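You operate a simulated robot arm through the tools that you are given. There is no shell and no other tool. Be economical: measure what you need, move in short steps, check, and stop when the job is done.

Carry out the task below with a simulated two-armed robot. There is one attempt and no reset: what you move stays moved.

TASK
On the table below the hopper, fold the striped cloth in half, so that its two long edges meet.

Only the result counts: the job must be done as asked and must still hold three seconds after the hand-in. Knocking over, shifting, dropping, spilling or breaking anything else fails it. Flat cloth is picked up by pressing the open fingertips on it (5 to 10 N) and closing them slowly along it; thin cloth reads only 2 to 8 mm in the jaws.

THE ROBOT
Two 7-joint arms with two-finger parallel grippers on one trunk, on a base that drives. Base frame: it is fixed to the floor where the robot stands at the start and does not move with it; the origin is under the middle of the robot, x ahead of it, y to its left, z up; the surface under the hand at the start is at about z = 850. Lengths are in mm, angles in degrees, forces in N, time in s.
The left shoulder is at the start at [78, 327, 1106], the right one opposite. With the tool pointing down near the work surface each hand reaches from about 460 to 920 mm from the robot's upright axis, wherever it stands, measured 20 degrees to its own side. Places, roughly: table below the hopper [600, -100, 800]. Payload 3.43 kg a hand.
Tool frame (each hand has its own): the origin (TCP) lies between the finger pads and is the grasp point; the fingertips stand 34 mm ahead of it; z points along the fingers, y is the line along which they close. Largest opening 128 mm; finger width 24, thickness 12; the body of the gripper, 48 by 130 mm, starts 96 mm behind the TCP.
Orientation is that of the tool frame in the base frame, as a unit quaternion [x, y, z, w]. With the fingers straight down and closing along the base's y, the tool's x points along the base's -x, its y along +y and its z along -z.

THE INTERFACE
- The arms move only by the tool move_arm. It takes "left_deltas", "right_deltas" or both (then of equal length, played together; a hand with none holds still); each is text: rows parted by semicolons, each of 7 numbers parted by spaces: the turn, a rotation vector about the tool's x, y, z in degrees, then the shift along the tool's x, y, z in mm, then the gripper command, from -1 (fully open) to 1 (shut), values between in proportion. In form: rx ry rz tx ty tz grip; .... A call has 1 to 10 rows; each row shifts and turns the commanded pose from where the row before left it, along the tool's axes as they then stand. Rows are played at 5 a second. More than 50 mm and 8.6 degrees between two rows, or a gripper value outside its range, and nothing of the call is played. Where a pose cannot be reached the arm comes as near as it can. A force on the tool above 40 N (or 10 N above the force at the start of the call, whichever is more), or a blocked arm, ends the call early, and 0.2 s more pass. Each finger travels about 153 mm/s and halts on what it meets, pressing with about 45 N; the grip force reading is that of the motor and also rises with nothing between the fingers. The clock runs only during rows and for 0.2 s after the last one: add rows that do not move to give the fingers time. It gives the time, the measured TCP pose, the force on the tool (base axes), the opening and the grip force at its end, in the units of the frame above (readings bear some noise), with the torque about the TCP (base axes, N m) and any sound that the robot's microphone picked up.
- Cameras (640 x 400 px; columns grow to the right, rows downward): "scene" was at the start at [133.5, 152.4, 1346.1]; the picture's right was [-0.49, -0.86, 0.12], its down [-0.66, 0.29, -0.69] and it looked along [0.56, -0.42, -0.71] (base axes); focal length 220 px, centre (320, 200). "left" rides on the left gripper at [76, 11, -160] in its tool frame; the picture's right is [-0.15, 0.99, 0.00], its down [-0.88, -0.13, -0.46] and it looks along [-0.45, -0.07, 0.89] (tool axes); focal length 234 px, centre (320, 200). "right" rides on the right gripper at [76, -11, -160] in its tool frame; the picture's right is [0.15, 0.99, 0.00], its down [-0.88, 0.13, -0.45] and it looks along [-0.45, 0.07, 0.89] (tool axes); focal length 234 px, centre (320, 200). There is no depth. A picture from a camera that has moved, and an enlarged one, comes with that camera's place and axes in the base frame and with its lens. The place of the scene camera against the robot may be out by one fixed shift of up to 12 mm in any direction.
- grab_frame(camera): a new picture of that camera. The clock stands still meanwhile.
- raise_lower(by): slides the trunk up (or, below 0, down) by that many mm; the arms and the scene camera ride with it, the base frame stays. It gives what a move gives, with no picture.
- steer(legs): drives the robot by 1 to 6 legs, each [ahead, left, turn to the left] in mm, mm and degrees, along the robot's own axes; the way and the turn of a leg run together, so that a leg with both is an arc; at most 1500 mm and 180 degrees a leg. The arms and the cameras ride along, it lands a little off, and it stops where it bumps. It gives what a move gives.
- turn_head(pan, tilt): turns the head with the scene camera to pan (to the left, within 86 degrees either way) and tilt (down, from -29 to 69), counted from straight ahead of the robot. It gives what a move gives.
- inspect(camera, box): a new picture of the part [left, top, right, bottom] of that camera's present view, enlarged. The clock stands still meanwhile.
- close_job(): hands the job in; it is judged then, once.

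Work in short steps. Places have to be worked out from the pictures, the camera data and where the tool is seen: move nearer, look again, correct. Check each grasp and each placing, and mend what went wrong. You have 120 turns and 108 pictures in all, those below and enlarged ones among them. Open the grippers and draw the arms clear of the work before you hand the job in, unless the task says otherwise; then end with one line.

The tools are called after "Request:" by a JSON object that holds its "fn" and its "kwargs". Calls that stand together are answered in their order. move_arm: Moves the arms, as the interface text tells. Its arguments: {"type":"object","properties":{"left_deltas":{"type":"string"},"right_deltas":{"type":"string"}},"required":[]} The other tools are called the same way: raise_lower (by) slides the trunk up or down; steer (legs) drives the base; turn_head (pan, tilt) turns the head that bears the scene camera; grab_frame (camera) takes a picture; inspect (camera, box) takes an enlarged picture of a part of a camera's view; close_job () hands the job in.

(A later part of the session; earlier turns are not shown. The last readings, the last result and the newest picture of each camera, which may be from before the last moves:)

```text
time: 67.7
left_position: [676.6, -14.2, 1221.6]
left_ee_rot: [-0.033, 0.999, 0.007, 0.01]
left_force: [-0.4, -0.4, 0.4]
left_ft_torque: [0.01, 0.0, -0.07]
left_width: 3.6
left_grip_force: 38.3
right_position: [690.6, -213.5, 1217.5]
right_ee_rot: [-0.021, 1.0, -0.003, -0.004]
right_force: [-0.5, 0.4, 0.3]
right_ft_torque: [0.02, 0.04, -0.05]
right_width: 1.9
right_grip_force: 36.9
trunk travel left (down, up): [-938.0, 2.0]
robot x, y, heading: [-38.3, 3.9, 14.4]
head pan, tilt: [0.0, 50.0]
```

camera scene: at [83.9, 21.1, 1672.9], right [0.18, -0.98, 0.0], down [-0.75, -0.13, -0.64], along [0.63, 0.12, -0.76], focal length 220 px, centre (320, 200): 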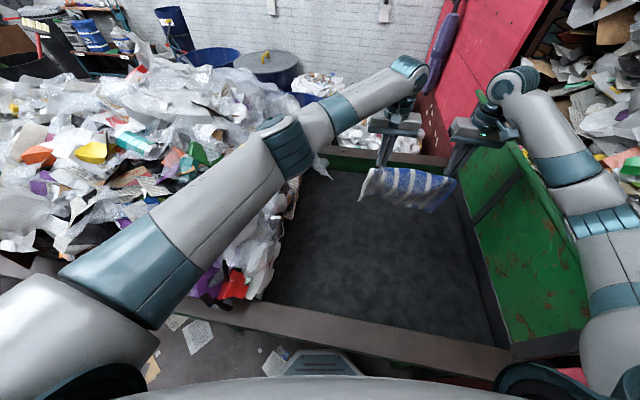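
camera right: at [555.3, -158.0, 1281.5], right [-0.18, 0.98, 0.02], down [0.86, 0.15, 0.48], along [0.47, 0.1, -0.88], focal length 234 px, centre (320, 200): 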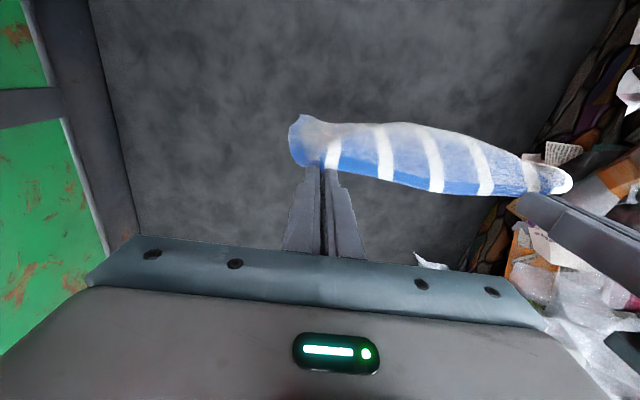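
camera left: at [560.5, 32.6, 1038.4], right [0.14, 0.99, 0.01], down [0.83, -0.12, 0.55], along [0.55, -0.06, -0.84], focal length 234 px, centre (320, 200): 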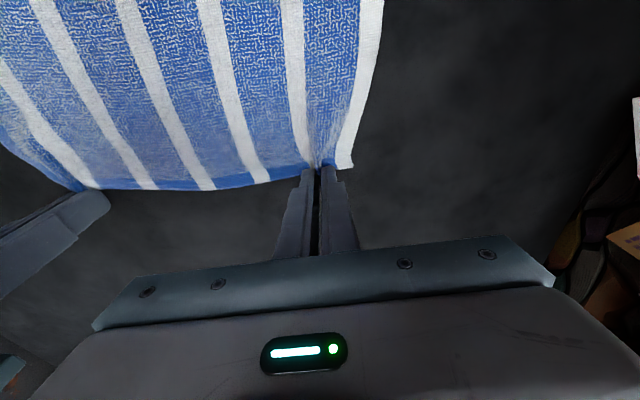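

Free again at heading 14.4°. I extend both hands forward to x≈750.

Request:
{"fn": "move_arm", "kwargs": {"left_deltas": "0 0 1.2 -18 6 0 1;0 0 1.2 -18 6 0 1;0 0 1.2 -18 6 0 1;0 0 0 -18 6 0 1;0 0 0 0 0 0 1", "right_deltas": "0 0 0.8 -15 5 0 1;0 0 0.8 -15 5 0 1;0 0 0.8 -15 5 0 1;0 0 0 -15 4 0 1;0 0 0 0 0 0 1"}}

Request:
{"fn": "grab_frame", "kwargs": {"camera": "right"}}

Request:
{"fn": "grab_frame", "kwargs": {"camera": "scene"}}

```text
time: 68.9
left_position: [709.9, 25.1, 1219.4]
left_ee_rot: [-0.001, 1.0, 0.006, 0.01]
left_force: [1.5, -6.5, -0.1]
left_ft_torque: [-0.3, -0.05, 0.01]
left_width: 3.7
left_grip_force: 38.2
left hand out of reach, approached as far as the arm can: row 1, 2, 3, 4
right_position: [750.4, -190.9, 1214.8]
right_ee_rot: [-0.001, 1.0, -0.005, -0.004]
right_force: [-0.7, 6.4, 0.3]
right_ft_torque: [0.29, 0.03, -0.07]
right_width: 1.8
right_grip_force: 36.8
trunk travel left (down, up): [-938.0, 2.0]
robot x, y, heading: [-34.9, 2.3, 14.4]
head pan, tilt: [0.0, 50.0]
```

```text
48 pictures are left
camera right: at [675.4, -200.9, 1375.5], right [-0.15, 0.99, -0.01], down [0.88, 0.14, 0.45], along [0.44, 0.06, -0.89], focal length 234 px, centre (320, 200)
```

right: 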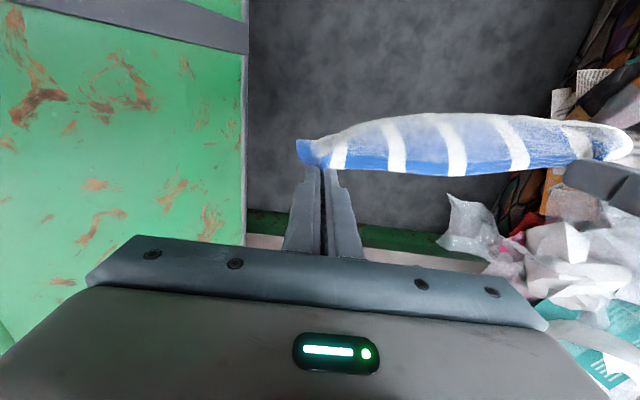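

```text
47 pictures are left
camera scene: at [88.3, 29.7, 1671.5], right [0.25, -0.97, 0.0], down [-0.74, -0.19, -0.64], along [0.62, 0.16, -0.77], focal length 220 px, centre (320, 200)
```

scene: 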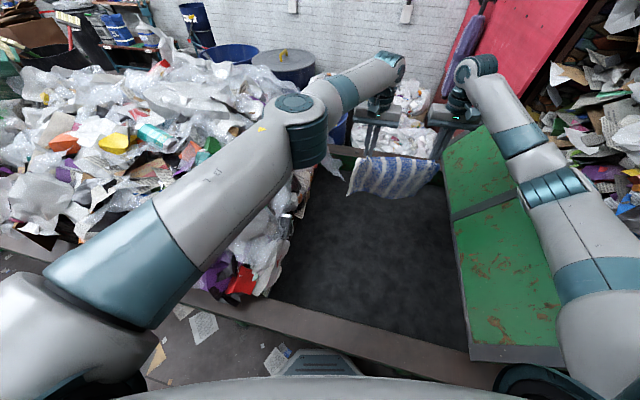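

The left arm's limit is x≈710 here and the cloth is still held well. I bring the right hand back level with it and lower both hands with the arms only.

Request:
{"fn": "move_arm", "kwargs": {"left_deltas": "0 0 0 1 0 18 1;0 0 0 1 0 18 1;0 0 0 1 0 18 1;0 0 0 0 0 18 1;0 0 0 0 0 18 1;0 0 0 0 0 0 1", "right_deltas": "0 0 0 8 1 18 1;0 0 0 8 1 18 1;0 0 0 8 1 18 1;0 0 0 8 0 18 1;0 0 0 8 0 16 1;0 0 0 0 0 0 1"}}

Request:
{"fn": "grab_frame", "kwargs": {"camera": "scene"}}

```text
time: 70.3
left_position: [705.5, 28.5, 1128.8]
left_ee_rot: [-0.002, 1.0, 0.006, 0.01]
left_force: [0.6, -4.6, -0.5]
left_ft_torque: [-0.26, -0.02, 0.0]
left_width: 3.5
left_grip_force: 38.3
left hand out of reach, approached as far as the arm can: row 5
right_position: [710.3, -188.7, 1129.4]
right_ee_rot: [0.0, 1.0, -0.005, -0.003]
right_force: [-0.1, 5.3, 0.7]
right_ft_torque: [0.18, -0.01, -0.05]
right_width: 1.9
right_grip_force: 37.0
trunk travel left (down, up): [-938.0, 2.0]
robot x, y, heading: [-31.6, 4.7, 14.0]
head pan, tilt: [0.0, 50.0]
```

```text
46 pictures are left
camera scene: at [88.4, 31.2, 1671.5], right [0.25, -0.97, 0.0], down [-0.74, -0.19, -0.64], along [0.62, 0.16, -0.77], focal length 220 px, centre (320, 200)
```

scene: 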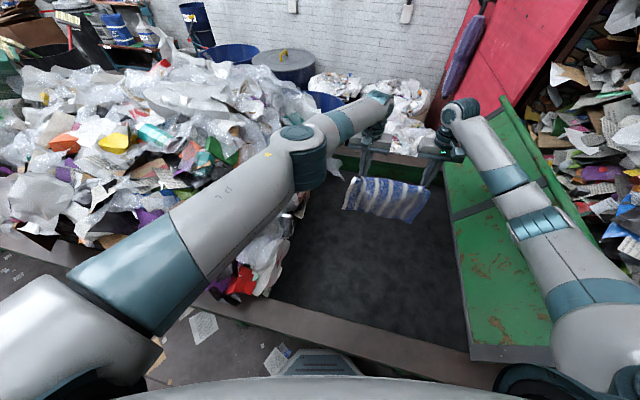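

Clear of everything, with the loose edge about 20 mm above the table. I set it down and start laying the cloth by moving back and down together.

Request:
{"fn": "move_arm", "kwargs": {"left_deltas": "0 0 0 4 0 14 1;0 0 0 14 -1 17 1;0 0 0 18 -1 18 1;0 0 0 18 0 18 1;0 0 0 0 0 0 1", "right_deltas": "0 0 0 7 0 14 1;0 0 0 16 1 17 1;0 0 0 18 1 18 1;0 0 0 18 0 18 1;0 0 0 0 0 0 1"}}

Request:
{"fn": "inspect", "kwargs": {"camera": "scene", "box": [270, 80, 510, 260]}}

Request:
{"fn": "grab_frame", "kwargs": {"camera": "right"}}

```text
time: 71.5
left_position: [652.0, 31.7, 1057.9]
left_ee_rot: [-0.002, 1.0, 0.005, 0.009]
left_force: [1.1, -3.8, -0.8]
left_ft_torque: [-0.15, -0.01, 0.01]
left_width: 3.5
left_grip_force: 38.1
right_position: [651.1, -184.9, 1063.3]
right_ee_rot: [0.0, 1.0, -0.006, -0.005]
right_force: [-0.2, 4.3, -0.6]
right_ft_torque: [0.15, 0.04, -0.07]
right_width: 2.1
right_grip_force: 36.7
trunk travel left (down, up): [-938.0, 2.0]
robot x, y, heading: [-34.8, 5.6, 14.4]
head pan, tilt: [0.0, 50.0]
```

```text
2.22 times, centred on (390, 170) of scene
camera zoom: at [89.9, 36.5, 1670.9], right [0.25, -0.97, 0.0], down [-0.74, -0.19, -0.64], along [0.62, 0.16, -0.77], focal length 489 px, centre (164, 267)
```

zoom: 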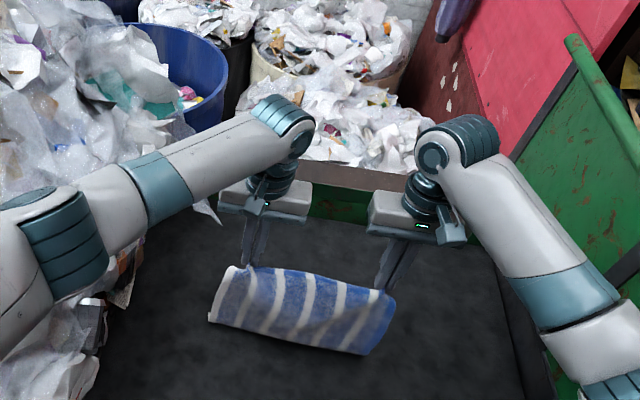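

```text
44 pictures are left
camera right: at [577.2, -193.9, 1223.5], right [-0.15, 0.99, -0.01], down [0.89, 0.14, 0.44], along [0.44, 0.05, -0.9], focal length 234 px, centre (320, 200)
```

right: 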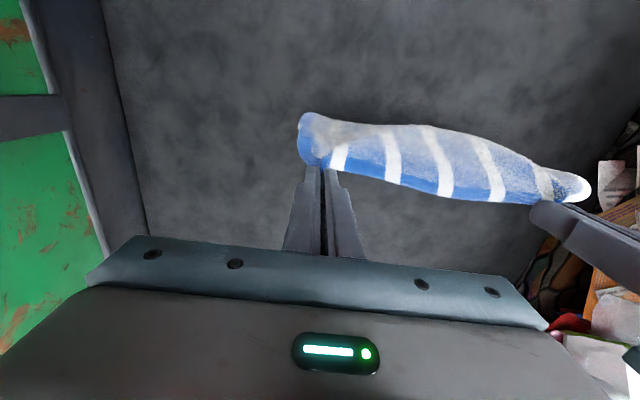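

The cloth bulges towards the robot below the hands, which suggests the fold is forming with the loose edge hidden beyond. I check with the left camera.

Request:
{"fn": "grab_frame", "kwargs": {"camera": "left"}}

Request:
{"fn": "inspect", "kwargs": {"camera": "scene", "box": [330, 160, 450, 250]}}

```text
43 pictures are left
camera left: at [574.9, 42.0, 1217.1], right [0.14, 0.99, 0.01], down [0.87, -0.13, 0.47], along [0.47, -0.06, -0.88], focal length 234 px, centre (320, 200)
```

left: 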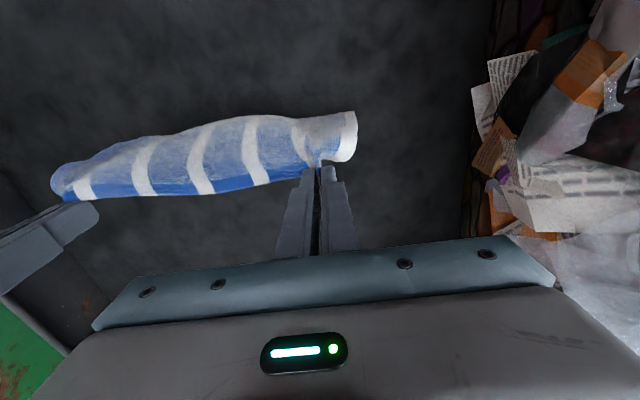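

```text
4.44 times, centred on (390, 205) of scene
camera zoom: at [89.9, 36.5, 1670.9], right [0.25, -0.97, 0.0], down [-0.74, -0.19, -0.64], along [0.62, 0.16, -0.77], focal length 978 px, centre (9, 178)
```

zoom: 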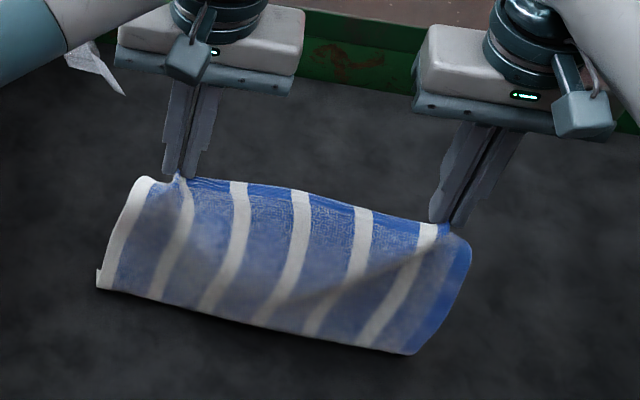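

The shadow and the small turned corner fit a fold bulge near the table, with the loose edge at about x≈690. I continue back and down 40 mm so the lower layer reaches half the width.

Request:
{"fn": "move_arm", "kwargs": {"left_deltas": "0 0 0 14 0 12 1;0 0 0 14 0 13 1;0 0 0 12 0 13 1;0 0 0 0 0 0 1", "right_deltas": "0 0 0 14 0 14 1;0 0 0 14 0 14 1;0 0 0 12 0 14 1;0 0 0 0 0 0 1"}}

Request:
{"fn": "inspect", "kwargs": {"camera": "scene", "box": [330, 160, 450, 250]}}

Request:
{"fn": "grab_frame", "kwargs": {"camera": "left"}}

```text
time: 72.5
left_position: [614.8, 44.6, 1019.2]
left_ee_rot: [-0.003, 1.0, 0.0, 0.008]
left_force: [-0.6, -2.2, 0.9]
left_ft_torque: [-0.18, 0.02, -0.02]
left_width: 3.5
left_grip_force: 38.3
right_position: [612.2, -171.8, 1024.6]
right_ee_rot: [-0.003, 1.0, -0.011, -0.006]
right_force: [-0.8, 2.8, 0.9]
right_ft_torque: [0.11, 0.02, -0.05]
right_width: 1.6
right_grip_force: 37.1
trunk travel left (down, up): [-938.0, 2.0]
robot x, y, heading: [-35.0, 6.5, 14.4]
head pan, tilt: [0.0, 50.0]
```

```text
4.44 times, centred on (390, 205) of scene
camera zoom: at [93.2, 53.3, 1670.8], right [0.25, -0.97, 0.01], down [-0.74, -0.2, -0.64], along [0.62, 0.15, -0.77], focal length 978 px, centre (9, 178)
```

zoom: 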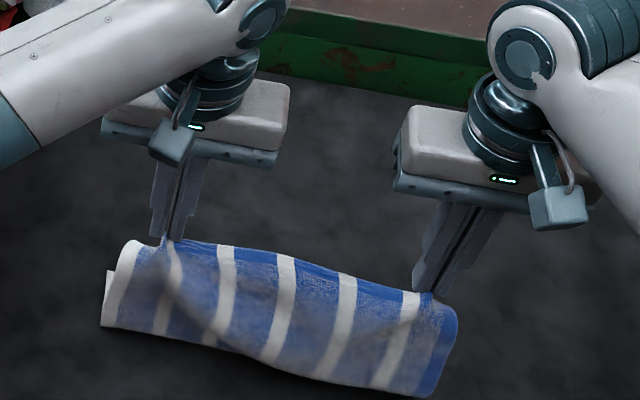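

```text
40 pictures are left
camera left: at [537.6, 55.3, 1178.5], right [0.14, 0.99, 0.0], down [0.87, -0.12, 0.47], along [0.47, -0.06, -0.88], focal length 234 px, centre (320, 200)
```

left: 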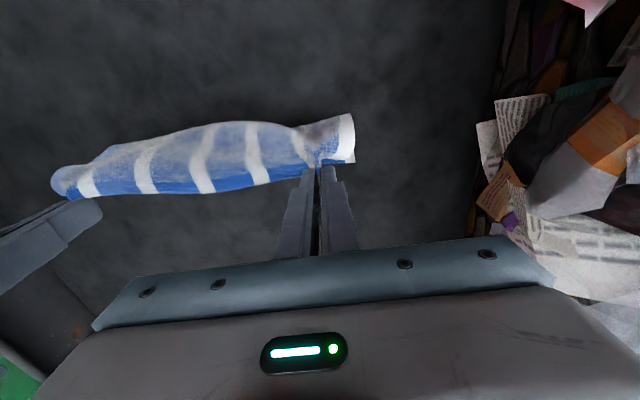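

The fold line is at x≈594, so the lower layer is about 88 mm. I go a further 24 mm back and down and correct the 11 mm sideways drift.

Request:
{"fn": "move_arm", "kwargs": {"left_deltas": "0 0 0 12 -5 11 1;0 0 0 12 -5 11 1;0 0 0 0 0 0 1", "right_deltas": "0 0 0 11 -5 14 1;0 0 0 11 -5 14 1;0 0 0 0 0 0 1"}}

Request:
{"fn": "inspect", "kwargs": {"camera": "scene", "box": [320, 160, 460, 265]}}

```text
time: 73.5
left_position: [590.8, 48.3, 998.3]
left_ee_rot: [-0.016, 1.0, 0.0, 0.01]
left_force: [0.0, 0.3, 0.3]
left_ft_torque: [-0.01, -0.08, -0.05]
left_width: 3.8
left_grip_force: 37.6
right_position: [598.4, -158.9, 999.6]
right_ee_rot: [-0.018, 1.0, -0.007, 0.001]
right_force: [-0.1, 0.2, 1.1]
right_ft_torque: [-0.01, -0.04, 0.0]
right_width: 2.0
right_grip_force: 36.5
trunk travel left (down, up): [-938.0, 2.0]
robot x, y, heading: [-30.3, 1.2, 16.0]
head pan, tilt: [0.0, 50.0]
stopped in row 3 (left hand): the arm was blocked; the commanded pose is now the measured one
```

```text
3.81 times, centred on (390, 212) of scene
camera zoom: at [89.1, 55.1, 1671.0], right [0.27, -0.96, 0.01], down [-0.74, -0.22, -0.64], along [0.62, 0.17, -0.77], focal length 839 px, centre (53, 152)
```

zoom: 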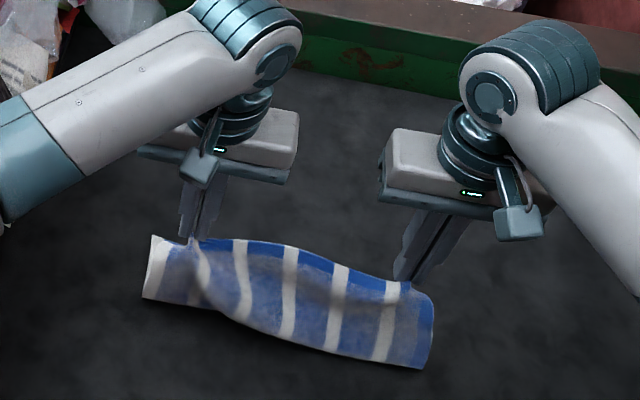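

Slight contact again, so I don't go further back. Now I swing the held edge forward, correcting sideways drift.

Request:
{"fn": "move_arm", "kwargs": {"left_deltas": "0 0 0.5 -14 -3 2 1;0 0 0.5 -14 -3 4 1;0 0 0.5 -14 -3 6 1;0 0 0 -8 -3 6 1;0 0 0 0 0 0 1", "right_deltas": "0 0 0.5 -12 -4 2 1;0 0 0.5 -12 -4 4 1;0 0 0.5 -12 -5 6 1;0 0 0 -8 -5 6 1;0 0 0 0 0 0 1"}}

Request:
{"fn": "inspect", "kwargs": {"camera": "scene", "box": [320, 140, 460, 245]}}

```text
time: 74.7
left_position: [642.6, 22.0, 981.9]
left_ee_rot: [0.003, 1.0, 0.004, 0.01]
left_force: [0.4, -3.7, -0.1]
left_ft_torque: [-0.16, -0.04, 0.01]
left_width: 3.7
left_grip_force: 38.0
right_position: [639.4, -194.2, 976.4]
right_ee_rot: [0.001, 1.0, -0.004, -0.002]
right_force: [0.5, 3.9, 0.1]
right_ft_torque: [0.14, 0.0, -0.03]
right_width: 2.0
right_grip_force: 36.3
trunk travel left (down, up): [-938.0, 2.0]
robot x, y, heading: [-32.9, 4.2, 15.3]
head pan, tilt: [0.0, 50.0]
```

```text
3.81 times, centred on (390, 192) of scene
camera zoom: at [90.4, 41.8, 1671.2], right [0.27, -0.96, 0.01], down [-0.74, -0.21, -0.64], along [0.62, 0.17, -0.77], focal length 839 px, centre (53, 229)
```

zoom: 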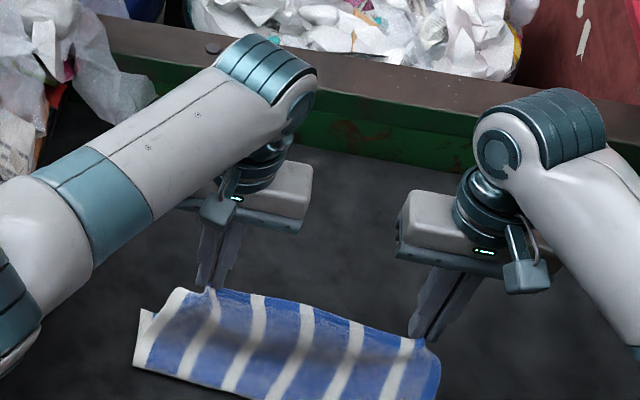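

The fold is forming cleanly. I lower the trunk 50 mm now that the arms are extended again.

Request:
{"fn": "raise_lower", "kwargs": {"by": -50}}

Request:
{"fn": "move_arm", "kwargs": {"left_deltas": "0 0 0 -10 4 -3 1;0 0 0 -12 4 -3 1;0 0 0 0 0 0 1", "right_deltas": "0 0 0 -11 4 -5 1;0 0 0 -13 4 -5 1;0 0 0 0 0 0 1"}}

Request:
{"fn": "inspect", "kwargs": {"camera": "scene", "box": [320, 140, 460, 245]}}

Request:
{"fn": "grab_frame", "kwargs": {"camera": "left"}}

```text
time: 75.6
left_position: [640.2, 25.1, 933.3]
left_ee_rot: [0.001, 1.0, 0.005, 0.009]
left_force: [0.1, -5.1, -0.2]
left_ft_torque: [-0.21, 0.05, 0.01]
left_width: 3.8
left_grip_force: 38.9
right_position: [639.3, -194.4, 928.3]
right_ee_rot: [0.001, 1.0, -0.007, -0.002]
right_force: [-0.9, 5.3, 0.1]
right_ft_torque: [0.22, 0.02, -0.07]
right_width: 2.1
right_grip_force: 36.3
trunk travel left (down, up): [-888.0, 52.0]
robot x, y, heading: [-34.6, 0.9, 15.5]
head pan, tilt: [0.0, 50.0]
```

```text
time: 76.4
left_position: [663.2, 27.9, 940.0]
left_ee_rot: [0.001, 1.0, 0.007, 0.01]
left_force: [-0.7, -7.0, -0.3]
left_ft_torque: [-0.29, 0.0, 0.04]
left_width: 3.7
left_grip_force: 38.4
right_position: [665.0, -193.2, 936.8]
right_ee_rot: [0.001, 1.0, -0.004, -0.001]
right_force: [-1.3, 7.3, 0.8]
right_ft_torque: [0.25, -0.02, -0.06]
right_width: 1.9
right_grip_force: 36.5
trunk travel left (down, up): [-888.0, 52.0]
robot x, y, heading: [-31.3, 0.0, 15.5]
head pan, tilt: [0.0, 50.0]
```

```text
3.81 times, centred on (390, 192) of scene
camera zoom: at [89.7, 34.1, 1621.6], right [0.27, -0.96, 0.0], down [-0.74, -0.2, -0.64], along [0.62, 0.17, -0.77], focal length 839 px, centre (53, 229)
```

zoom: 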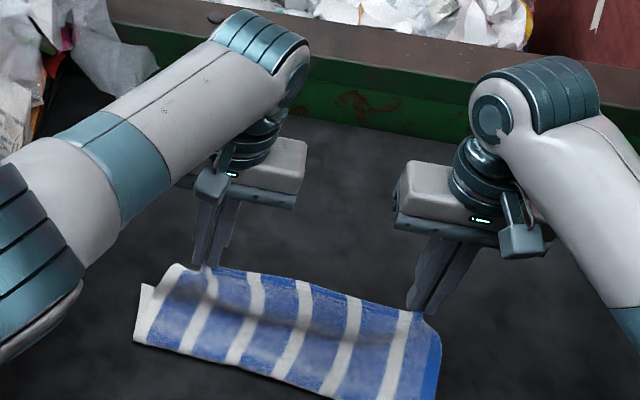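

```text
36 pictures are left
camera left: at [585.6, 37.9, 1098.3], right [0.15, 0.99, 0.02], down [0.87, -0.14, 0.47], along [0.47, -0.06, -0.88], focal length 234 px, centre (320, 200)
```

left: 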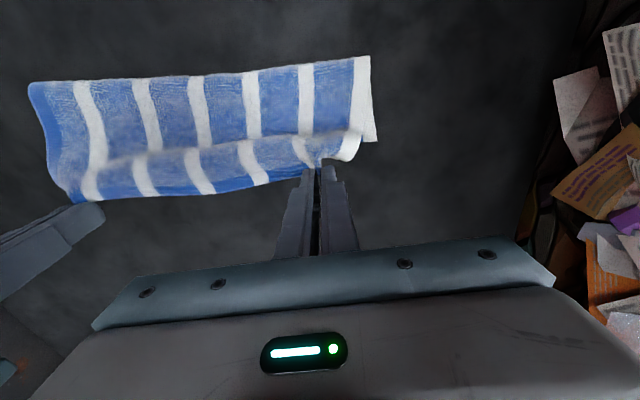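

The left camera shows the lower layer's far corner at about (657, 91) and the fold line at x≈579 left, 555 right. I check the lower layer's right corner before setting the edge down.

Request:
{"fn": "grab_frame", "kwargs": {"camera": "right"}}

```text
35 pictures are left
camera right: at [590.0, -201.8, 1096.0], right [-0.14, 0.99, -0.01], down [0.88, 0.13, 0.45], along [0.45, 0.06, -0.89], focal length 234 px, centre (320, 200)
```

right: 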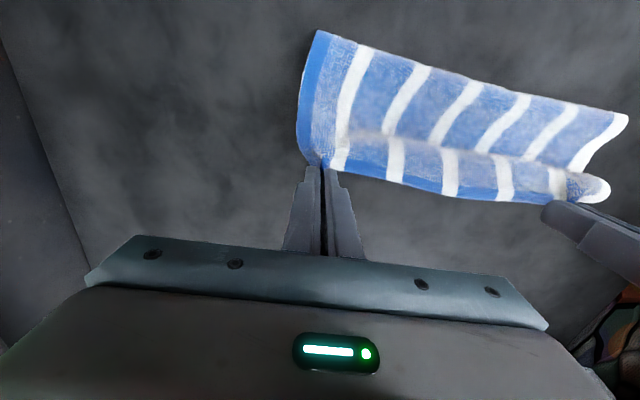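

The lower layer lies turned by about 5°: its far corners are at (657, 91) and about (632, -203). I bring the held edge over that line, then lower the trunk to set it down.

Request:
{"fn": "move_arm", "kwargs": {"left_deltas": "0 0 0 0 7 0 1;0 0 0 0 7 0 1;0 0 0 2 6 0 1;0 0 0 0 0 0 1", "right_deltas": "0 0 0 10 7 0 1;0 0 0 10 7 0 1;0 0 0 8 7 0 1;0 0 0 0 0 0 1"}}

Request:
{"fn": "raise_lower", "kwargs": {"by": -40}}

Request:
{"fn": "grab_frame", "kwargs": {"camera": "left"}}

Request:
{"fn": "grab_frame", "kwargs": {"camera": "right"}}

```text
time: 77.4
left_position: [661.6, 46.3, 939.9]
left_ee_rot: [0.001, 1.0, 0.007, 0.008]
left_force: [-0.7, -5.6, -0.6]
left_ft_torque: [-0.26, 0.02, 0.02]
left_width: 3.8
left_grip_force: 38.3
right_position: [637.5, -170.7, 936.8]
right_ee_rot: [0.001, 1.0, -0.004, -0.003]
right_force: [1.7, 6.4, 0.3]
right_ft_torque: [0.22, 0.0, -0.07]
right_width: 1.8
right_grip_force: 36.3
trunk travel left (down, up): [-888.0, 52.0]
robot x, y, heading: [-30.9, 2.3, 15.3]
head pan, tilt: [0.0, 50.0]
```

```text
time: 78.2
left_position: [660.7, 46.8, 899.5]
left_ee_rot: [0.001, 1.0, 0.007, 0.009]
left_force: [-1.0, -5.3, 0.7]
left_ft_torque: [-0.25, 0.01, 0.03]
left_width: 3.4
left_grip_force: 37.8
right_position: [636.5, -170.0, 897.4]
right_ee_rot: [0.003, 1.0, -0.004, -0.001]
right_force: [2.1, 5.3, 2.1]
right_ft_torque: [0.23, -0.09, -0.1]
right_width: 1.9
right_grip_force: 36.7
trunk travel left (down, up): [-848.0, 92.0]
robot x, y, heading: [-30.2, 4.3, 15.8]
head pan, tilt: [0.0, 50.0]
```

```text
34 pictures are left
camera left: at [583.5, 56.5, 1058.4], right [0.15, 0.99, 0.02], down [0.87, -0.14, 0.47], along [0.47, -0.06, -0.88], focal length 234 px, centre (320, 200)
```

left: 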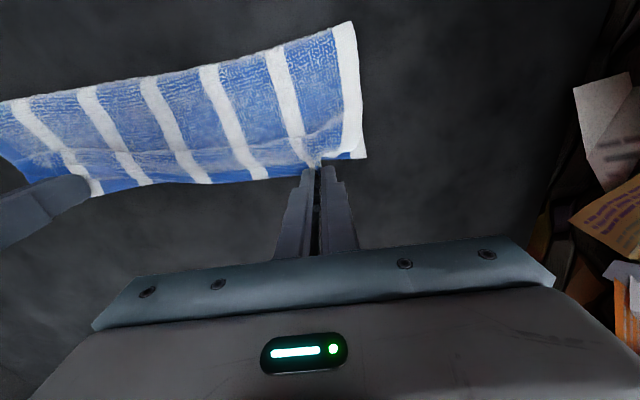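

```text
33 pictures are left
camera right: at [560.9, -180.0, 1056.6], right [-0.14, 0.99, -0.01], down [0.88, 0.13, 0.45], along [0.45, 0.06, -0.89], focal length 234 px, centre (320, 200)
```

right: 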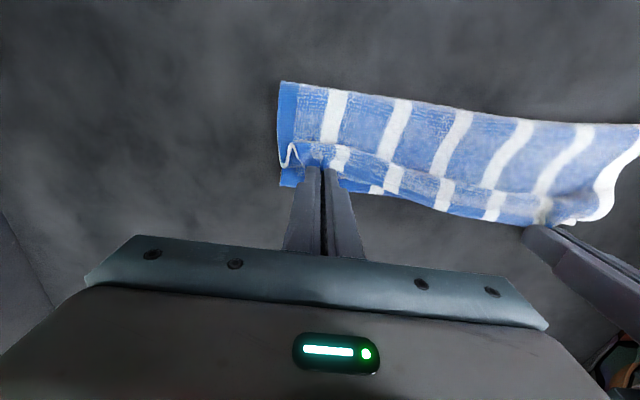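

Now the lower edge is clearly visible at x≈655, from y=89 to -204, with the fold at x≈560. I move the right hand to x≈659 so the held edge lies on it, then lower the last few millimetres.

Request:
{"fn": "move_arm", "kwargs": {"left_deltas": "0 0 0 0 2 0 1;0 0 0 0 0 0 1;0 0 0 0 0 0 1", "right_deltas": "0 0 0 -12 -1 -3 1;0 0 0 -11 -1 -2 1;0 0 0 0 0 3 1"}}

Request:
{"fn": "raise_lower", "kwargs": {"by": -8}}

Request:
{"fn": "grab_frame", "kwargs": {"camera": "left"}}

Request:
{"fn": "grab_frame", "kwargs": {"camera": "right"}}

```text
time: 79.0
left_position: [661.7, 48.0, 898.4]
left_ee_rot: [0.001, 1.0, 0.006, 0.008]
left_force: [0.8, -8.7, 1.2]
left_ft_torque: [-0.32, 0.0, 0.11]
left_width: 3.8
left_grip_force: 38.2
right_position: [661.5, -173.3, 898.1]
right_ee_rot: [0.0, 1.0, -0.004, -0.003]
right_force: [0.5, 7.7, -0.2]
right_ft_torque: [0.27, -0.03, -0.08]
right_width: 2.2
right_grip_force: 36.9
trunk travel left (down, up): [-848.0, 92.0]
robot x, y, heading: [-32.0, 2.1, 15.9]
head pan, tilt: [0.0, 50.0]
```

```text
time: 79.6
left_position: [661.6, 48.2, 891.7]
left_ee_rot: [0.0, 1.0, 0.007, 0.009]
left_force: [1.3, -8.2, 3.6]
left_ft_torque: [-0.32, 0.0, 0.06]
left_width: 3.5
left_grip_force: 37.7
right_position: [661.1, -173.2, 891.2]
right_ee_rot: [0.002, 1.0, -0.004, -0.002]
right_force: [-0.2, 9.3, 1.0]
right_ft_torque: [0.31, -0.02, -0.09]
right_width: 1.9
right_grip_force: 36.5
trunk travel left (down, up): [-840.0, 100.0]
robot x, y, heading: [-31.1, 4.0, 15.4]
head pan, tilt: [0.0, 50.0]
```

```text
32 pictures are left
camera left: at [583.7, 58.6, 1050.6], right [0.15, 0.99, 0.02], down [0.87, -0.14, 0.47], along [0.47, -0.06, -0.88], focal length 234 px, centre (320, 200)
```

left: 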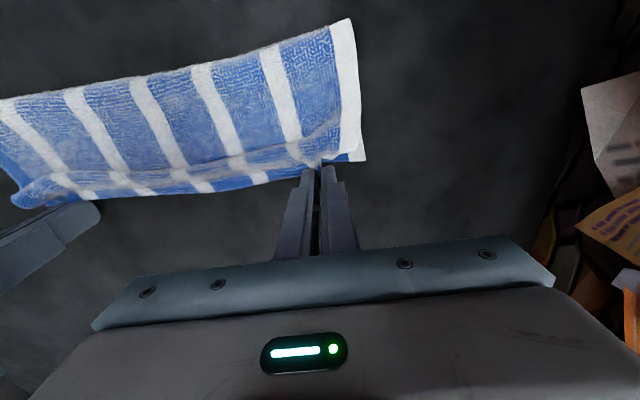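

```text
31 pictures are left
camera right: at [585.3, -182.5, 1050.5], right [-0.14, 0.99, -0.01], down [0.88, 0.13, 0.45], along [0.45, 0.06, -0.89], focal length 234 px, centre (320, 200)
```

right: 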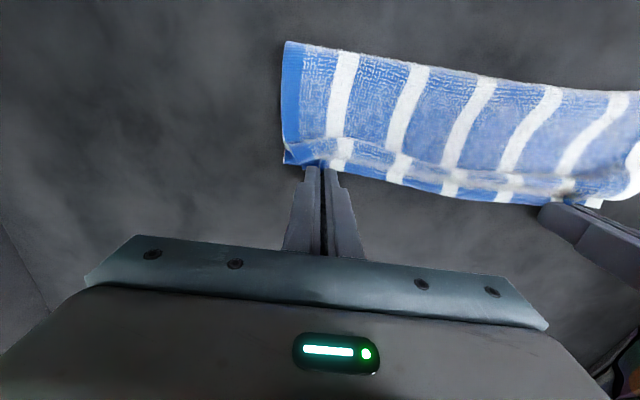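

The edges line up within about 5 mm on both sides. I press down slightly, ease the tension, open slowly so the fingers spread the pinch, then lift a little.

Request:
{"fn": "move_arm", "kwargs": {"left_deltas": "0 0 0 0 -2 2 1;0 0 0 0 0 0 0.9;0 0 0 0 0 0 0.8;0 0 0 0 0 0 0.7;0 0 0 0 0 0 0.6;0 0 0 0 0 -4 0.55;0 0 0 0 0 -8 0.5;0 0 0 0 0 -12 0.5", "right_deltas": "0 0 0 0 2 3 1;0 0 0 0 0 0 0.9;0 0 0 0 0 0 0.8;0 0 0 0 0 0 0.7;0 0 0 0 0 0 0.6;0 0 0 0 0 -4 0.55;0 0 0 0 0 -8 0.5;0 0 0 0 0 -12 0.5"}}

Request:
{"fn": "grab_frame", "kwargs": {"camera": "left"}}

Request:
{"fn": "grab_frame", "kwargs": {"camera": "right"}}

```text
time: 81.4
left_position: [661.6, 46.8, 911.2]
left_ee_rot: [0.001, 1.0, 0.007, 0.008]
left_force: [0.3, 0.1, 0.0]
left_ft_torque: [0.01, -0.03, -0.02]
left_width: 31.9
left_grip_force: 0.0
right_position: [660.9, -171.3, 912.4]
right_ee_rot: [0.002, 1.0, -0.003, -0.002]
right_force: [-0.6, -1.1, 0.9]
right_ft_torque: [0.0, 0.01, -0.01]
right_width: 31.8
right_grip_force: 0.0
trunk travel left (down, up): [-840.0, 100.0]
robot x, y, heading: [-29.1, 4.4, 15.7]
head pan, tilt: [0.0, 50.0]
```

```text
30 pictures are left
camera left: at [584.3, 56.2, 1070.3], right [0.15, 0.99, 0.02], down [0.87, -0.14, 0.47], along [0.47, -0.06, -0.88], focal length 234 px, centre (320, 200)
```

left: 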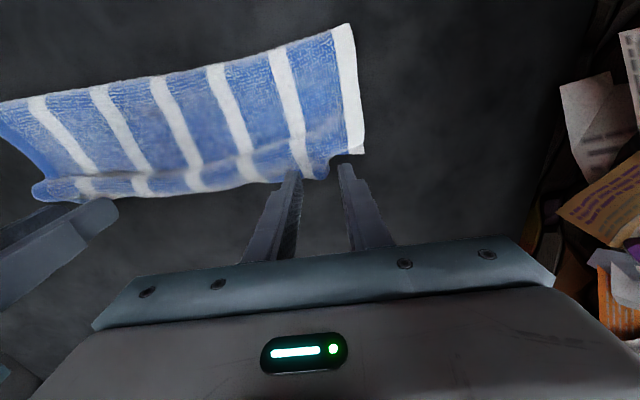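

```text
29 pictures are left
camera right: at [585.9, -180.8, 1071.1], right [-0.14, 0.99, -0.01], down [0.88, 0.13, 0.45], along [0.45, 0.06, -0.89], focal length 234 px, centre (320, 200)
```

right: 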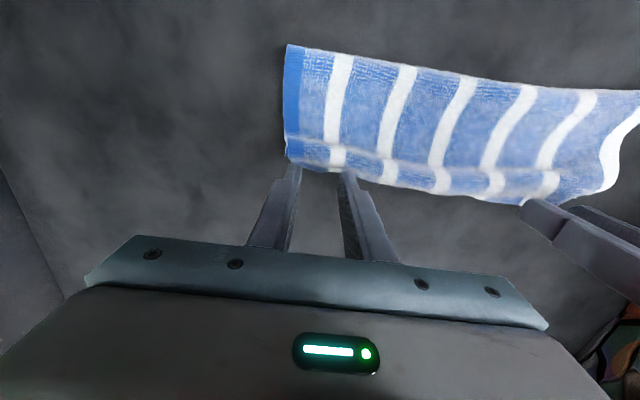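

Released. I lift both hands 70 mm and view the whole cloth.

Request:
{"fn": "move_arm", "kwargs": {"left_deltas": "0 0 0 0 0 -25 0.5;0 0 0 0 0 -25 0.5;0 0 0 0 0 -20 0.5;0 0 0 0 0 0 0.5", "right_deltas": "0 0 0 0 0 -25 0.5;0 0 0 0 0 -25 0.5;0 0 0 0 0 -20 0.5;0 0 0 0 0 0 0.5"}}

Request:
{"fn": "inspect", "kwargs": {"camera": "scene", "box": [320, 140, 460, 245]}}

Request:
{"fn": "grab_frame", "kwargs": {"camera": "left"}}

Request:
{"fn": "grab_frame", "kwargs": {"camera": "right"}}

```text
time: 82.4
left_position: [659.9, 46.9, 981.5]
left_ee_rot: [0.001, 1.0, 0.006, 0.008]
left_force: [-0.5, -0.3, 0.6]
left_ft_torque: [0.04, 0.01, -0.02]
left_width: 32.1
left_grip_force: 0.1
right_position: [660.8, -169.9, 980.8]
right_ee_rot: [0.001, 1.0, -0.003, -0.003]
right_force: [0.1, -0.5, 0.3]
right_ft_torque: [-0.02, 0.0, -0.04]
right_width: 32.0
right_grip_force: 0.1
trunk travel left (down, up): [-840.0, 100.0]
robot x, y, heading: [-32.3, 1.1, 15.1]
head pan, tilt: [0.0, 50.0]
```

```text
3.81 times, centred on (390, 192) of scene
camera zoom: at [91.2, 33.2, 1573.5], right [0.27, -0.96, 0.0], down [-0.74, -0.2, -0.64], along [0.62, 0.17, -0.77], focal length 839 px, centre (53, 229)
```

zoom: 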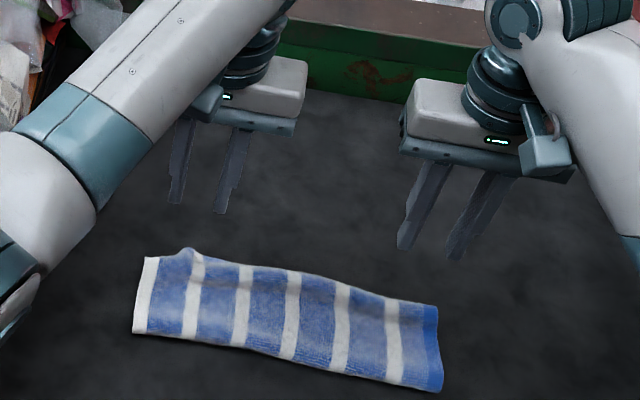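

```text
27 pictures are left
camera left: at [582.3, 57.0, 1140.8], right [0.15, 0.99, 0.02], down [0.87, -0.14, 0.47], along [0.47, -0.05, -0.88], focal length 234 px, centre (320, 200)
```

left: 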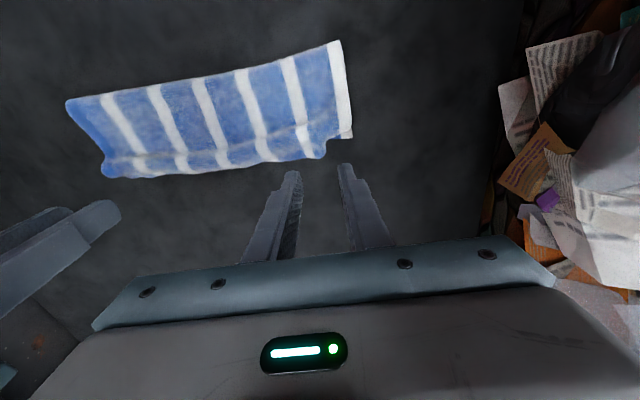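

```text
26 pictures are left
camera right: at [586.3, -180.0, 1140.3], right [-0.14, 0.99, -0.01], down [0.88, 0.13, 0.45], along [0.45, 0.06, -0.89], focal length 234 px, centre (320, 200)
```

right: 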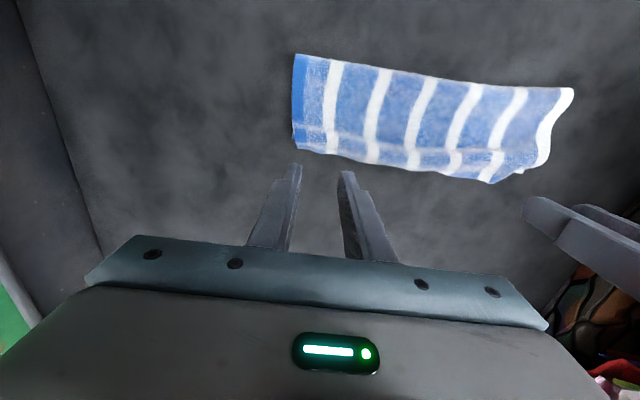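

The cloth is folded along its long axis. I zoom in on the left and right ends to check the edges.

Request:
{"fn": "inspect", "kwargs": {"camera": "left", "box": [220, 20, 380, 180]}}

Request:
{"fn": "inspect", "kwargs": {"camera": "right", "box": [270, 40, 430, 190]}}

```text
2.50 times, centred on (300, 100) of left
camera zoom: at [582.3, 57.0, 1140.8], right [0.15, 0.99, 0.02], down [0.87, -0.14, 0.47], along [0.47, -0.05, -0.88], focal length 585 px, centre (370, 450)
```

zoom: 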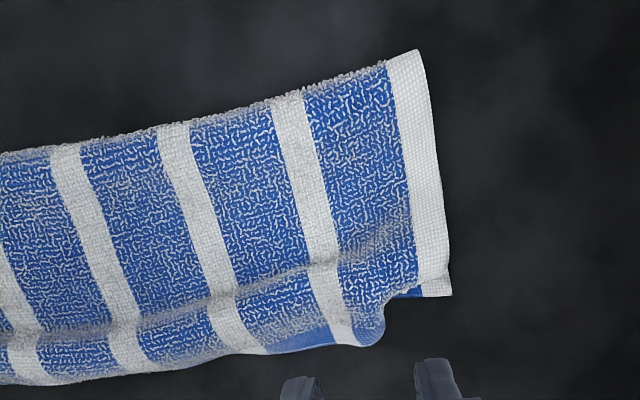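

```text
2.67 times, centred on (350, 115) of right
camera zoom: at [586.3, -180.0, 1140.3], right [-0.14, 0.99, -0.01], down [0.88, 0.13, 0.45], along [0.45, 0.06, -0.89], focal length 624 px, centre (240, 427)
```

zoom: 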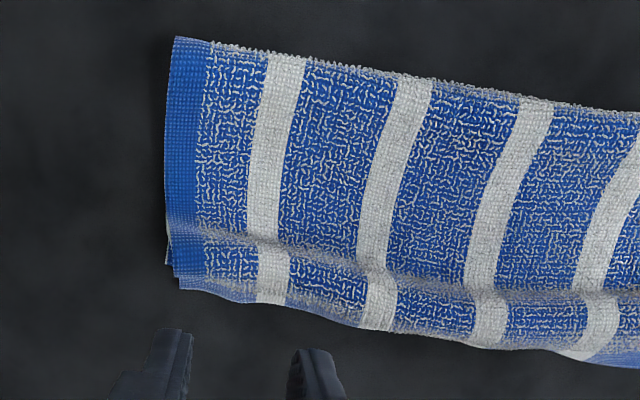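

The right end is good. On the left the upper edge lies about 17 mm past the lower one (x≈672 against 655), and on the right about 10 mm. I will use the open fingers as a fence beyond the edge and push the overhang back to x≈657. First I position the hands beyond it.

Request:
{"fn": "move_arm", "kwargs": {"left_deltas": "0 -3 0 -12 -4 0 -0.56;0 -3 0 -12 -4 0 -0.56;0 0 0 -10 -4 15 -0.56;0 0 0 0 0 25 -0.56;0 0 0 0 0 25 -0.56;0 0 0 0 0 0 -0.56", "right_deltas": "0 0 0 -10 8 0 -0.56;0 0 0 -10 8 0 -0.56;0 0 0 -10 8 15 -0.56;0 0 0 0 0 25 -0.56;0 0 0 0 0 25 -0.56;0 0 0 0 0 0 -0.56"}}

Request:
{"fn": "grab_frame", "kwargs": {"camera": "left"}}

Request:
{"fn": "grab_frame", "kwargs": {"camera": "right"}}

```text
time: 83.8
left_position: [702.3, 34.3, 921.8]
left_ee_rot: [0.002, 0.998, 0.007, 0.062]
left_force: [-0.3, -0.1, 0.6]
left_ft_torque: [0.02, 0.01, 0.01]
left_width: 99.7
left_grip_force: 0.1
right_position: [692.1, -148.6, 917.4]
right_ee_rot: [0.0, 1.0, -0.004, -0.002]
right_force: [0.0, -0.5, -0.2]
right_ft_torque: [0.0, 0.02, 0.02]
right_width: 99.7
right_grip_force: 0.1
trunk travel left (down, up): [-840.0, 100.0]
robot x, y, heading: [-38.0, 3.4, 15.5]
head pan, tilt: [0.0, 50.0]
```

```text
23 pictures are left
camera left: at [608.5, 45.2, 1070.7], right [0.15, 0.99, 0.03], down [0.82, -0.14, 0.56], along [0.56, -0.06, -0.83], focal length 234 px, centre (320, 200)
```

left: 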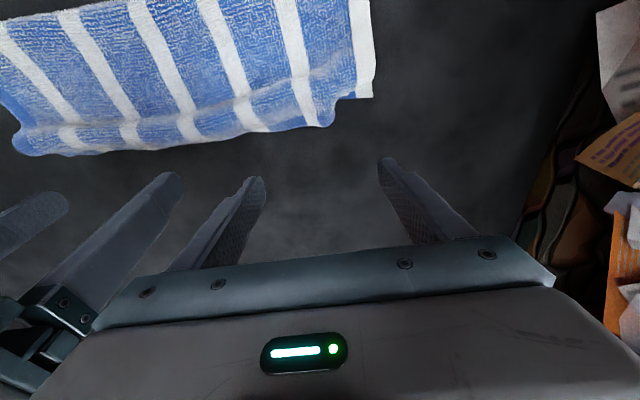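

```text
22 pictures are left
camera right: at [616.0, -157.2, 1076.5], right [-0.14, 0.99, -0.01], down [0.88, 0.13, 0.45], along [0.45, 0.06, -0.89], focal length 234 px, centre (320, 200)
```

right: 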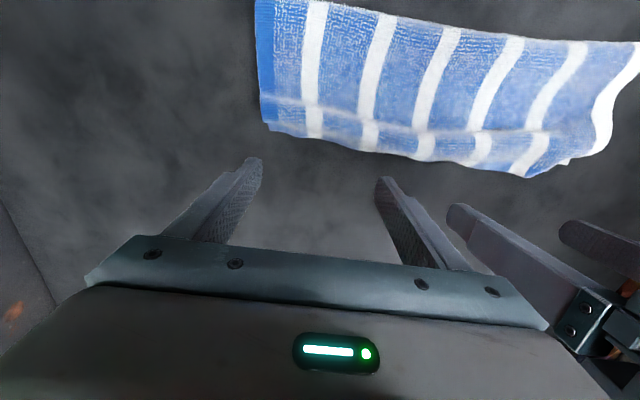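

Both hands are beyond the edge. I lower the fingertips to just touch the table.

Request:
{"fn": "move_arm", "kwargs": {"left_deltas": "0 0 0 2 0 15 -0.56;0 0 0 1.5 0 10 -0.56;0 0 0 0 0 5 -0.56;0 0 0 0 0 2 -0.56;0 0 0 0 0 0 -0.56", "right_deltas": "0 0 0 0 0 14 -0.56;0 0 0 0 0 8 -0.56;0 0 0 0 0 4 -0.56;0 0 0 0 0 2 -0.56;0 0 0 0 0 0 -0.56"}}

```text
time: 85.0
left_position: [697.3, 36.9, 890.4]
left_ee_rot: [0.002, 0.998, 0.006, 0.062]
left_force: [-0.6, -0.5, 0.1]
left_ft_torque: [-0.02, -0.01, 0.02]
left_width: 99.6
left_grip_force: 0.1
left hand out of reach, approached as far as the arm can: row 1, 2, 4
right_position: [690.3, -146.0, 888.5]
right_ee_rot: [0.001, 1.0, -0.003, -0.003]
right_force: [-0.1, -0.5, -0.4]
right_ft_torque: [0.01, -0.01, 0.03]
right_width: 99.6
right_grip_force: 0.1
trunk travel left (down, up): [-840.0, 100.0]
robot x, y, heading: [-33.4, 7.2, 15.5]
head pan, tilt: [0.0, 50.0]
```

The tips are about at table level. I go 1 mm lower and push slowly back: left to x≈665, right to x≈669 (finger faces at 657).

Request:
{"fn": "move_arm", "kwargs": {"left_deltas": "0 0 0 2 0 1.5 -0.56;0 0 0 6 0 -0.7 -0.56;0 0 0 6 0 -0.7 -0.56;0 0 0 6 0 -0.7 -0.56;0 0 0 6 0 -0.7 -0.56;0 0 0 6 0 -0.7 -0.56;0 0 0 0 0 0 -0.56", "right_deltas": "0 0 0 1 0 0.5 -0.56;0 0 0 4 0 0 -0.56;0 0 0 4 0 0 -0.56;0 0 0 4 0 0 -0.56;0 0 0 4 0 0 -0.56;0 0 0 4 0 0 -0.56;0 0 0 0 0 0 -0.56"}}

Request:
{"fn": "grab_frame", "kwargs": {"camera": "left"}}

Request:
{"fn": "grab_frame", "kwargs": {"camera": "right"}}

```text
time: 86.6
left_position: [663.5, 36.6, 887.8]
left_ee_rot: [0.002, 0.998, 0.007, 0.06]
left_force: [0.0, -0.9, -0.1]
left_ft_torque: [0.04, -0.01, -0.03]
left_width: 99.4
left_grip_force: 0.0
right_position: [668.9, -147.1, 887.7]
right_ee_rot: [0.001, 1.0, -0.004, -0.003]
right_force: [0.3, 0.0, 0.5]
right_ft_torque: [0.0, 0.02, -0.02]
right_width: 100.1
right_grip_force: 0.0
trunk travel left (down, up): [-840.0, 100.0]
robot x, y, heading: [-31.5, 7.1, 15.5]
head pan, tilt: [0.0, 50.0]
```

```text
21 pictures are left
camera left: at [570.3, 46.9, 1037.6], right [0.15, 0.99, 0.03], down [0.82, -0.14, 0.56], along [0.56, -0.06, -0.83], focal length 234 px, centre (320, 200)
```

left: 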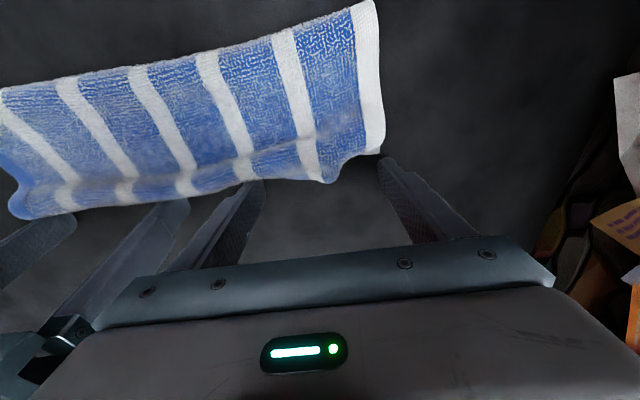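

```text
20 pictures are left
camera right: at [594.9, -157.2, 1047.3], right [-0.14, 0.99, -0.01], down [0.88, 0.13, 0.45], along [0.45, 0.06, -0.89], focal length 234 px, centre (320, 200)
```

right: 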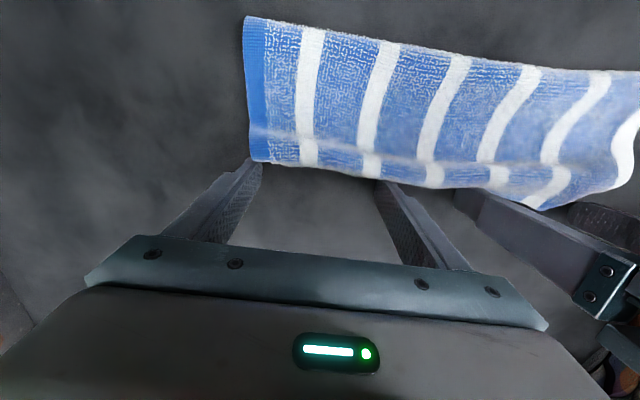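

The edge is now pushed back and nearly straight. Only the bump at the old left pinch (y≈55) remains between the fingers. I back the left hand off, close it, centre it on the bump and push that in. The right backs away and lifts.

Request:
{"fn": "move_arm", "kwargs": {"left_deltas": "0 0 0 -12 0 0 -0.56;0 0 0 -13 0 1 0.2;0 0 0 0 10 0 0.8;0 0 0 0 10 0 1;0 0 0 6 0 0 1;0 0 0 6 0 0 1;0 0 0 6 0 0 1;0 0 0 6 0 0 1;0 0 0 0 0 0 1", "right_deltas": "0 0 0 -10 0 0 -0.56;0 0 0 -10 0 -10 -0.56;0 0 0 0 -10 -20 -0.56;0 0 0 0 -10 -20 -0.56;0 0 0 0 0 0 -0.56;0 0 0 0 0 0 -0.56;0 0 0 0 0 0 -0.56;0 0 0 0 0 0 -0.56;0 0 0 0 0 0 -0.56"}}

Request:
{"fn": "grab_frame", "kwargs": {"camera": "left"}}

```text
time: 88.6
left_position: [667.2, 56.9, 886.8]
left_ee_rot: [0.001, 0.998, 0.008, 0.06]
left_force: [0.5, 0.5, -0.9]
left_ft_torque: [0.01, -0.01, 0.02]
left_width: 0.0
left_grip_force: 32.9
right_position: [692.1, -167.3, 937.9]
right_ee_rot: [0.0, 1.0, -0.004, -0.003]
right_force: [0.8, 0.6, 0.5]
right_ft_torque: [0.07, -0.01, 0.01]
right_width: 100.1
right_grip_force: 0.0
trunk travel left (down, up): [-840.0, 100.0]
robot x, y, heading: [-33.5, 5.8, 15.4]
head pan, tilt: [0.0, 50.0]
```

```text
19 pictures are left
camera left: at [571.5, 67.2, 1036.9], right [0.15, 0.99, 0.03], down [0.82, -0.14, 0.56], along [0.56, -0.06, -0.83], focal length 234 px, centre (320, 200)
```

left: 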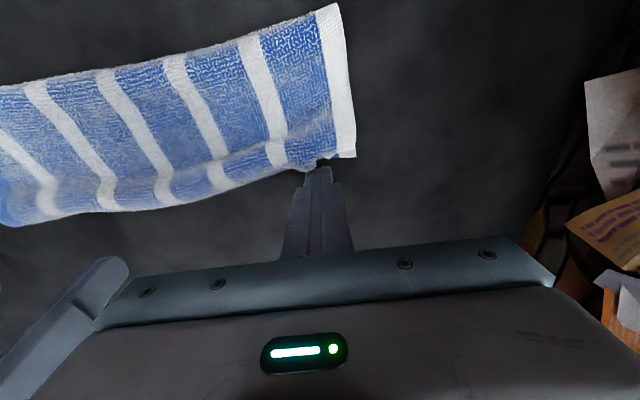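

The bump is pushed in and the left edge is straight. I back the left hand off, lift both clear and view the result.

Request:
{"fn": "move_arm", "kwargs": {"left_deltas": "0 0 0 -10 0 0 1;0 0 0 -8 0 -15 1;0 0 0 0 0 -25 0.5;0 0 0 0 0 -30 0.5;0 0 0 0 0 -30 0;0 0 0 0 0 0 -0.3", "right_deltas": "0 0 0 0 0 -15 -0.3;0 0 0 0 0 -15 -0.3;0 0 0 0 0 -15 -0.3;0 0 0 0 0 0 -0.3;0 0 0 0 0 0 -0.3;0 0 0 0 0 0 -0.3"}}

Request:
{"fn": "grab_frame", "kwargs": {"camera": "left"}}

Request:
{"fn": "inspect", "kwargs": {"camera": "right", "box": [240, 20, 640, 220]}}

Request:
{"fn": "inspect", "kwargs": {"camera": "scene", "box": [320, 150, 450, 250]}}

```text
time: 90.0
left_position: [670.0, 55.5, 988.4]
left_ee_rot: [0.001, 0.998, 0.007, 0.061]
left_force: [0.0, 0.0, -0.3]
left_ft_torque: [0.04, 0.0, -0.06]
left_width: 83.2
left_grip_force: 0.0
right_position: [690.7, -166.9, 982.2]
right_ee_rot: [0.002, 1.0, -0.003, -0.003]
right_force: [0.3, -0.5, -0.3]
right_ft_torque: [0.01, -0.01, -0.02]
right_width: 83.1
right_grip_force: 0.1
trunk travel left (down, up): [-840.0, 100.0]
robot x, y, heading: [-34.7, 3.9, 15.6]
head pan, tilt: [0.0, 50.0]
```

```text
18 pictures are left
camera left: at [576.5, 66.3, 1138.2], right [0.15, 0.99, 0.03], down [0.82, -0.14, 0.56], along [0.56, -0.06, -0.83], focal length 234 px, centre (320, 200)
```

left: 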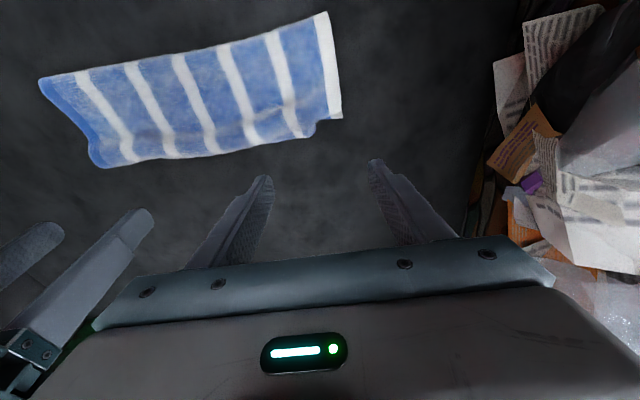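

```text
1.60 times, centred on (440, 120) of right
camera zoom: at [615.7, -176.8, 1141.8], right [-0.14, 0.99, -0.01], down [0.88, 0.13, 0.45], along [0.45, 0.06, -0.89], focal length 375 px, centre (128, 328)
```

zoom: 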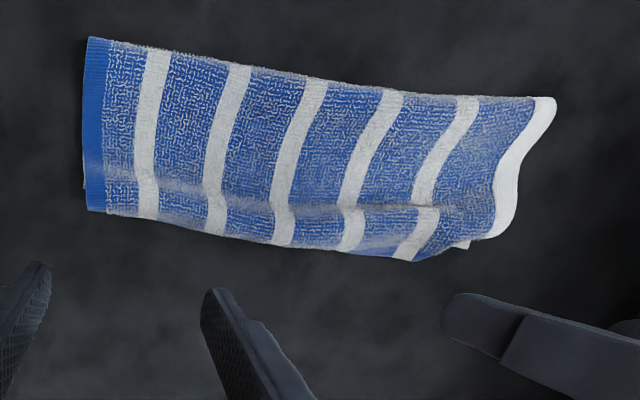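

```text
4.00 times, centred on (385, 200) of scene
camera zoom: at [91.3, 33.2, 1573.4], right [0.27, -0.96, 0.0], down [-0.74, -0.2, -0.64], along [0.62, 0.17, -0.77], focal length 880 px, centre (60, 200)
```

zoom: 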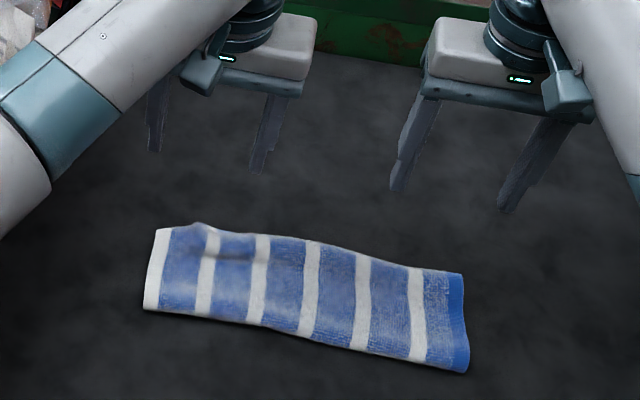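

The fold is good, but the upper edge still lies about 10–14 mm past the lower one. I fence once more, about 9 mm further in, so both edges end flush against the fingers. First I lower the hands beyond the edge again.

Request:
{"fn": "move_arm", "kwargs": {"left_deltas": "0 0 0 -12 -3 0 0;0 0 0 -13 -3 10 0;0 0 0 3 0 25 0;0 0 0 3 0 25 0;0 0 0 3 0 22 0;0 0 0 1.5 0 14 0;0 0 0 0 0 3 0;0 0 0 0 0 0 0", "right_deltas": "0 0 0 0 20 0 -0.87;0 0 0 -2 20 10 -0.87;0 0 0 0 17 25 -0.87;0 0 0 0 0 25 -0.87;0 0 0 0 0 20 -0.87;0 0 0 0 0 12 -0.87;0 0 0 0 0 2 -0.87;0 0 0 0 0 0 -0.87"}}

```text
time: 91.8
left_position: [698.9, 52.6, 890.5]
left_ee_rot: [0.002, 0.998, 0.008, 0.061]
left_force: [-0.3, -0.7, 0.3]
left_ft_torque: [0.04, 0.01, -0.01]
left_width: 63.9
left_grip_force: 0.1
right_position: [692.6, -111.0, 887.4]
right_ee_rot: [0.001, 1.0, -0.004, -0.002]
right_force: [-0.5, 0.2, 0.0]
right_ft_torque: [-0.02, 0.02, -0.01]
right_width: 119.5
right_grip_force: 0.0
trunk travel left (down, up): [-840.0, 100.0]
robot x, y, heading: [-30.5, -0.6, 15.5]
head pan, tilt: [0.0, 50.0]
```

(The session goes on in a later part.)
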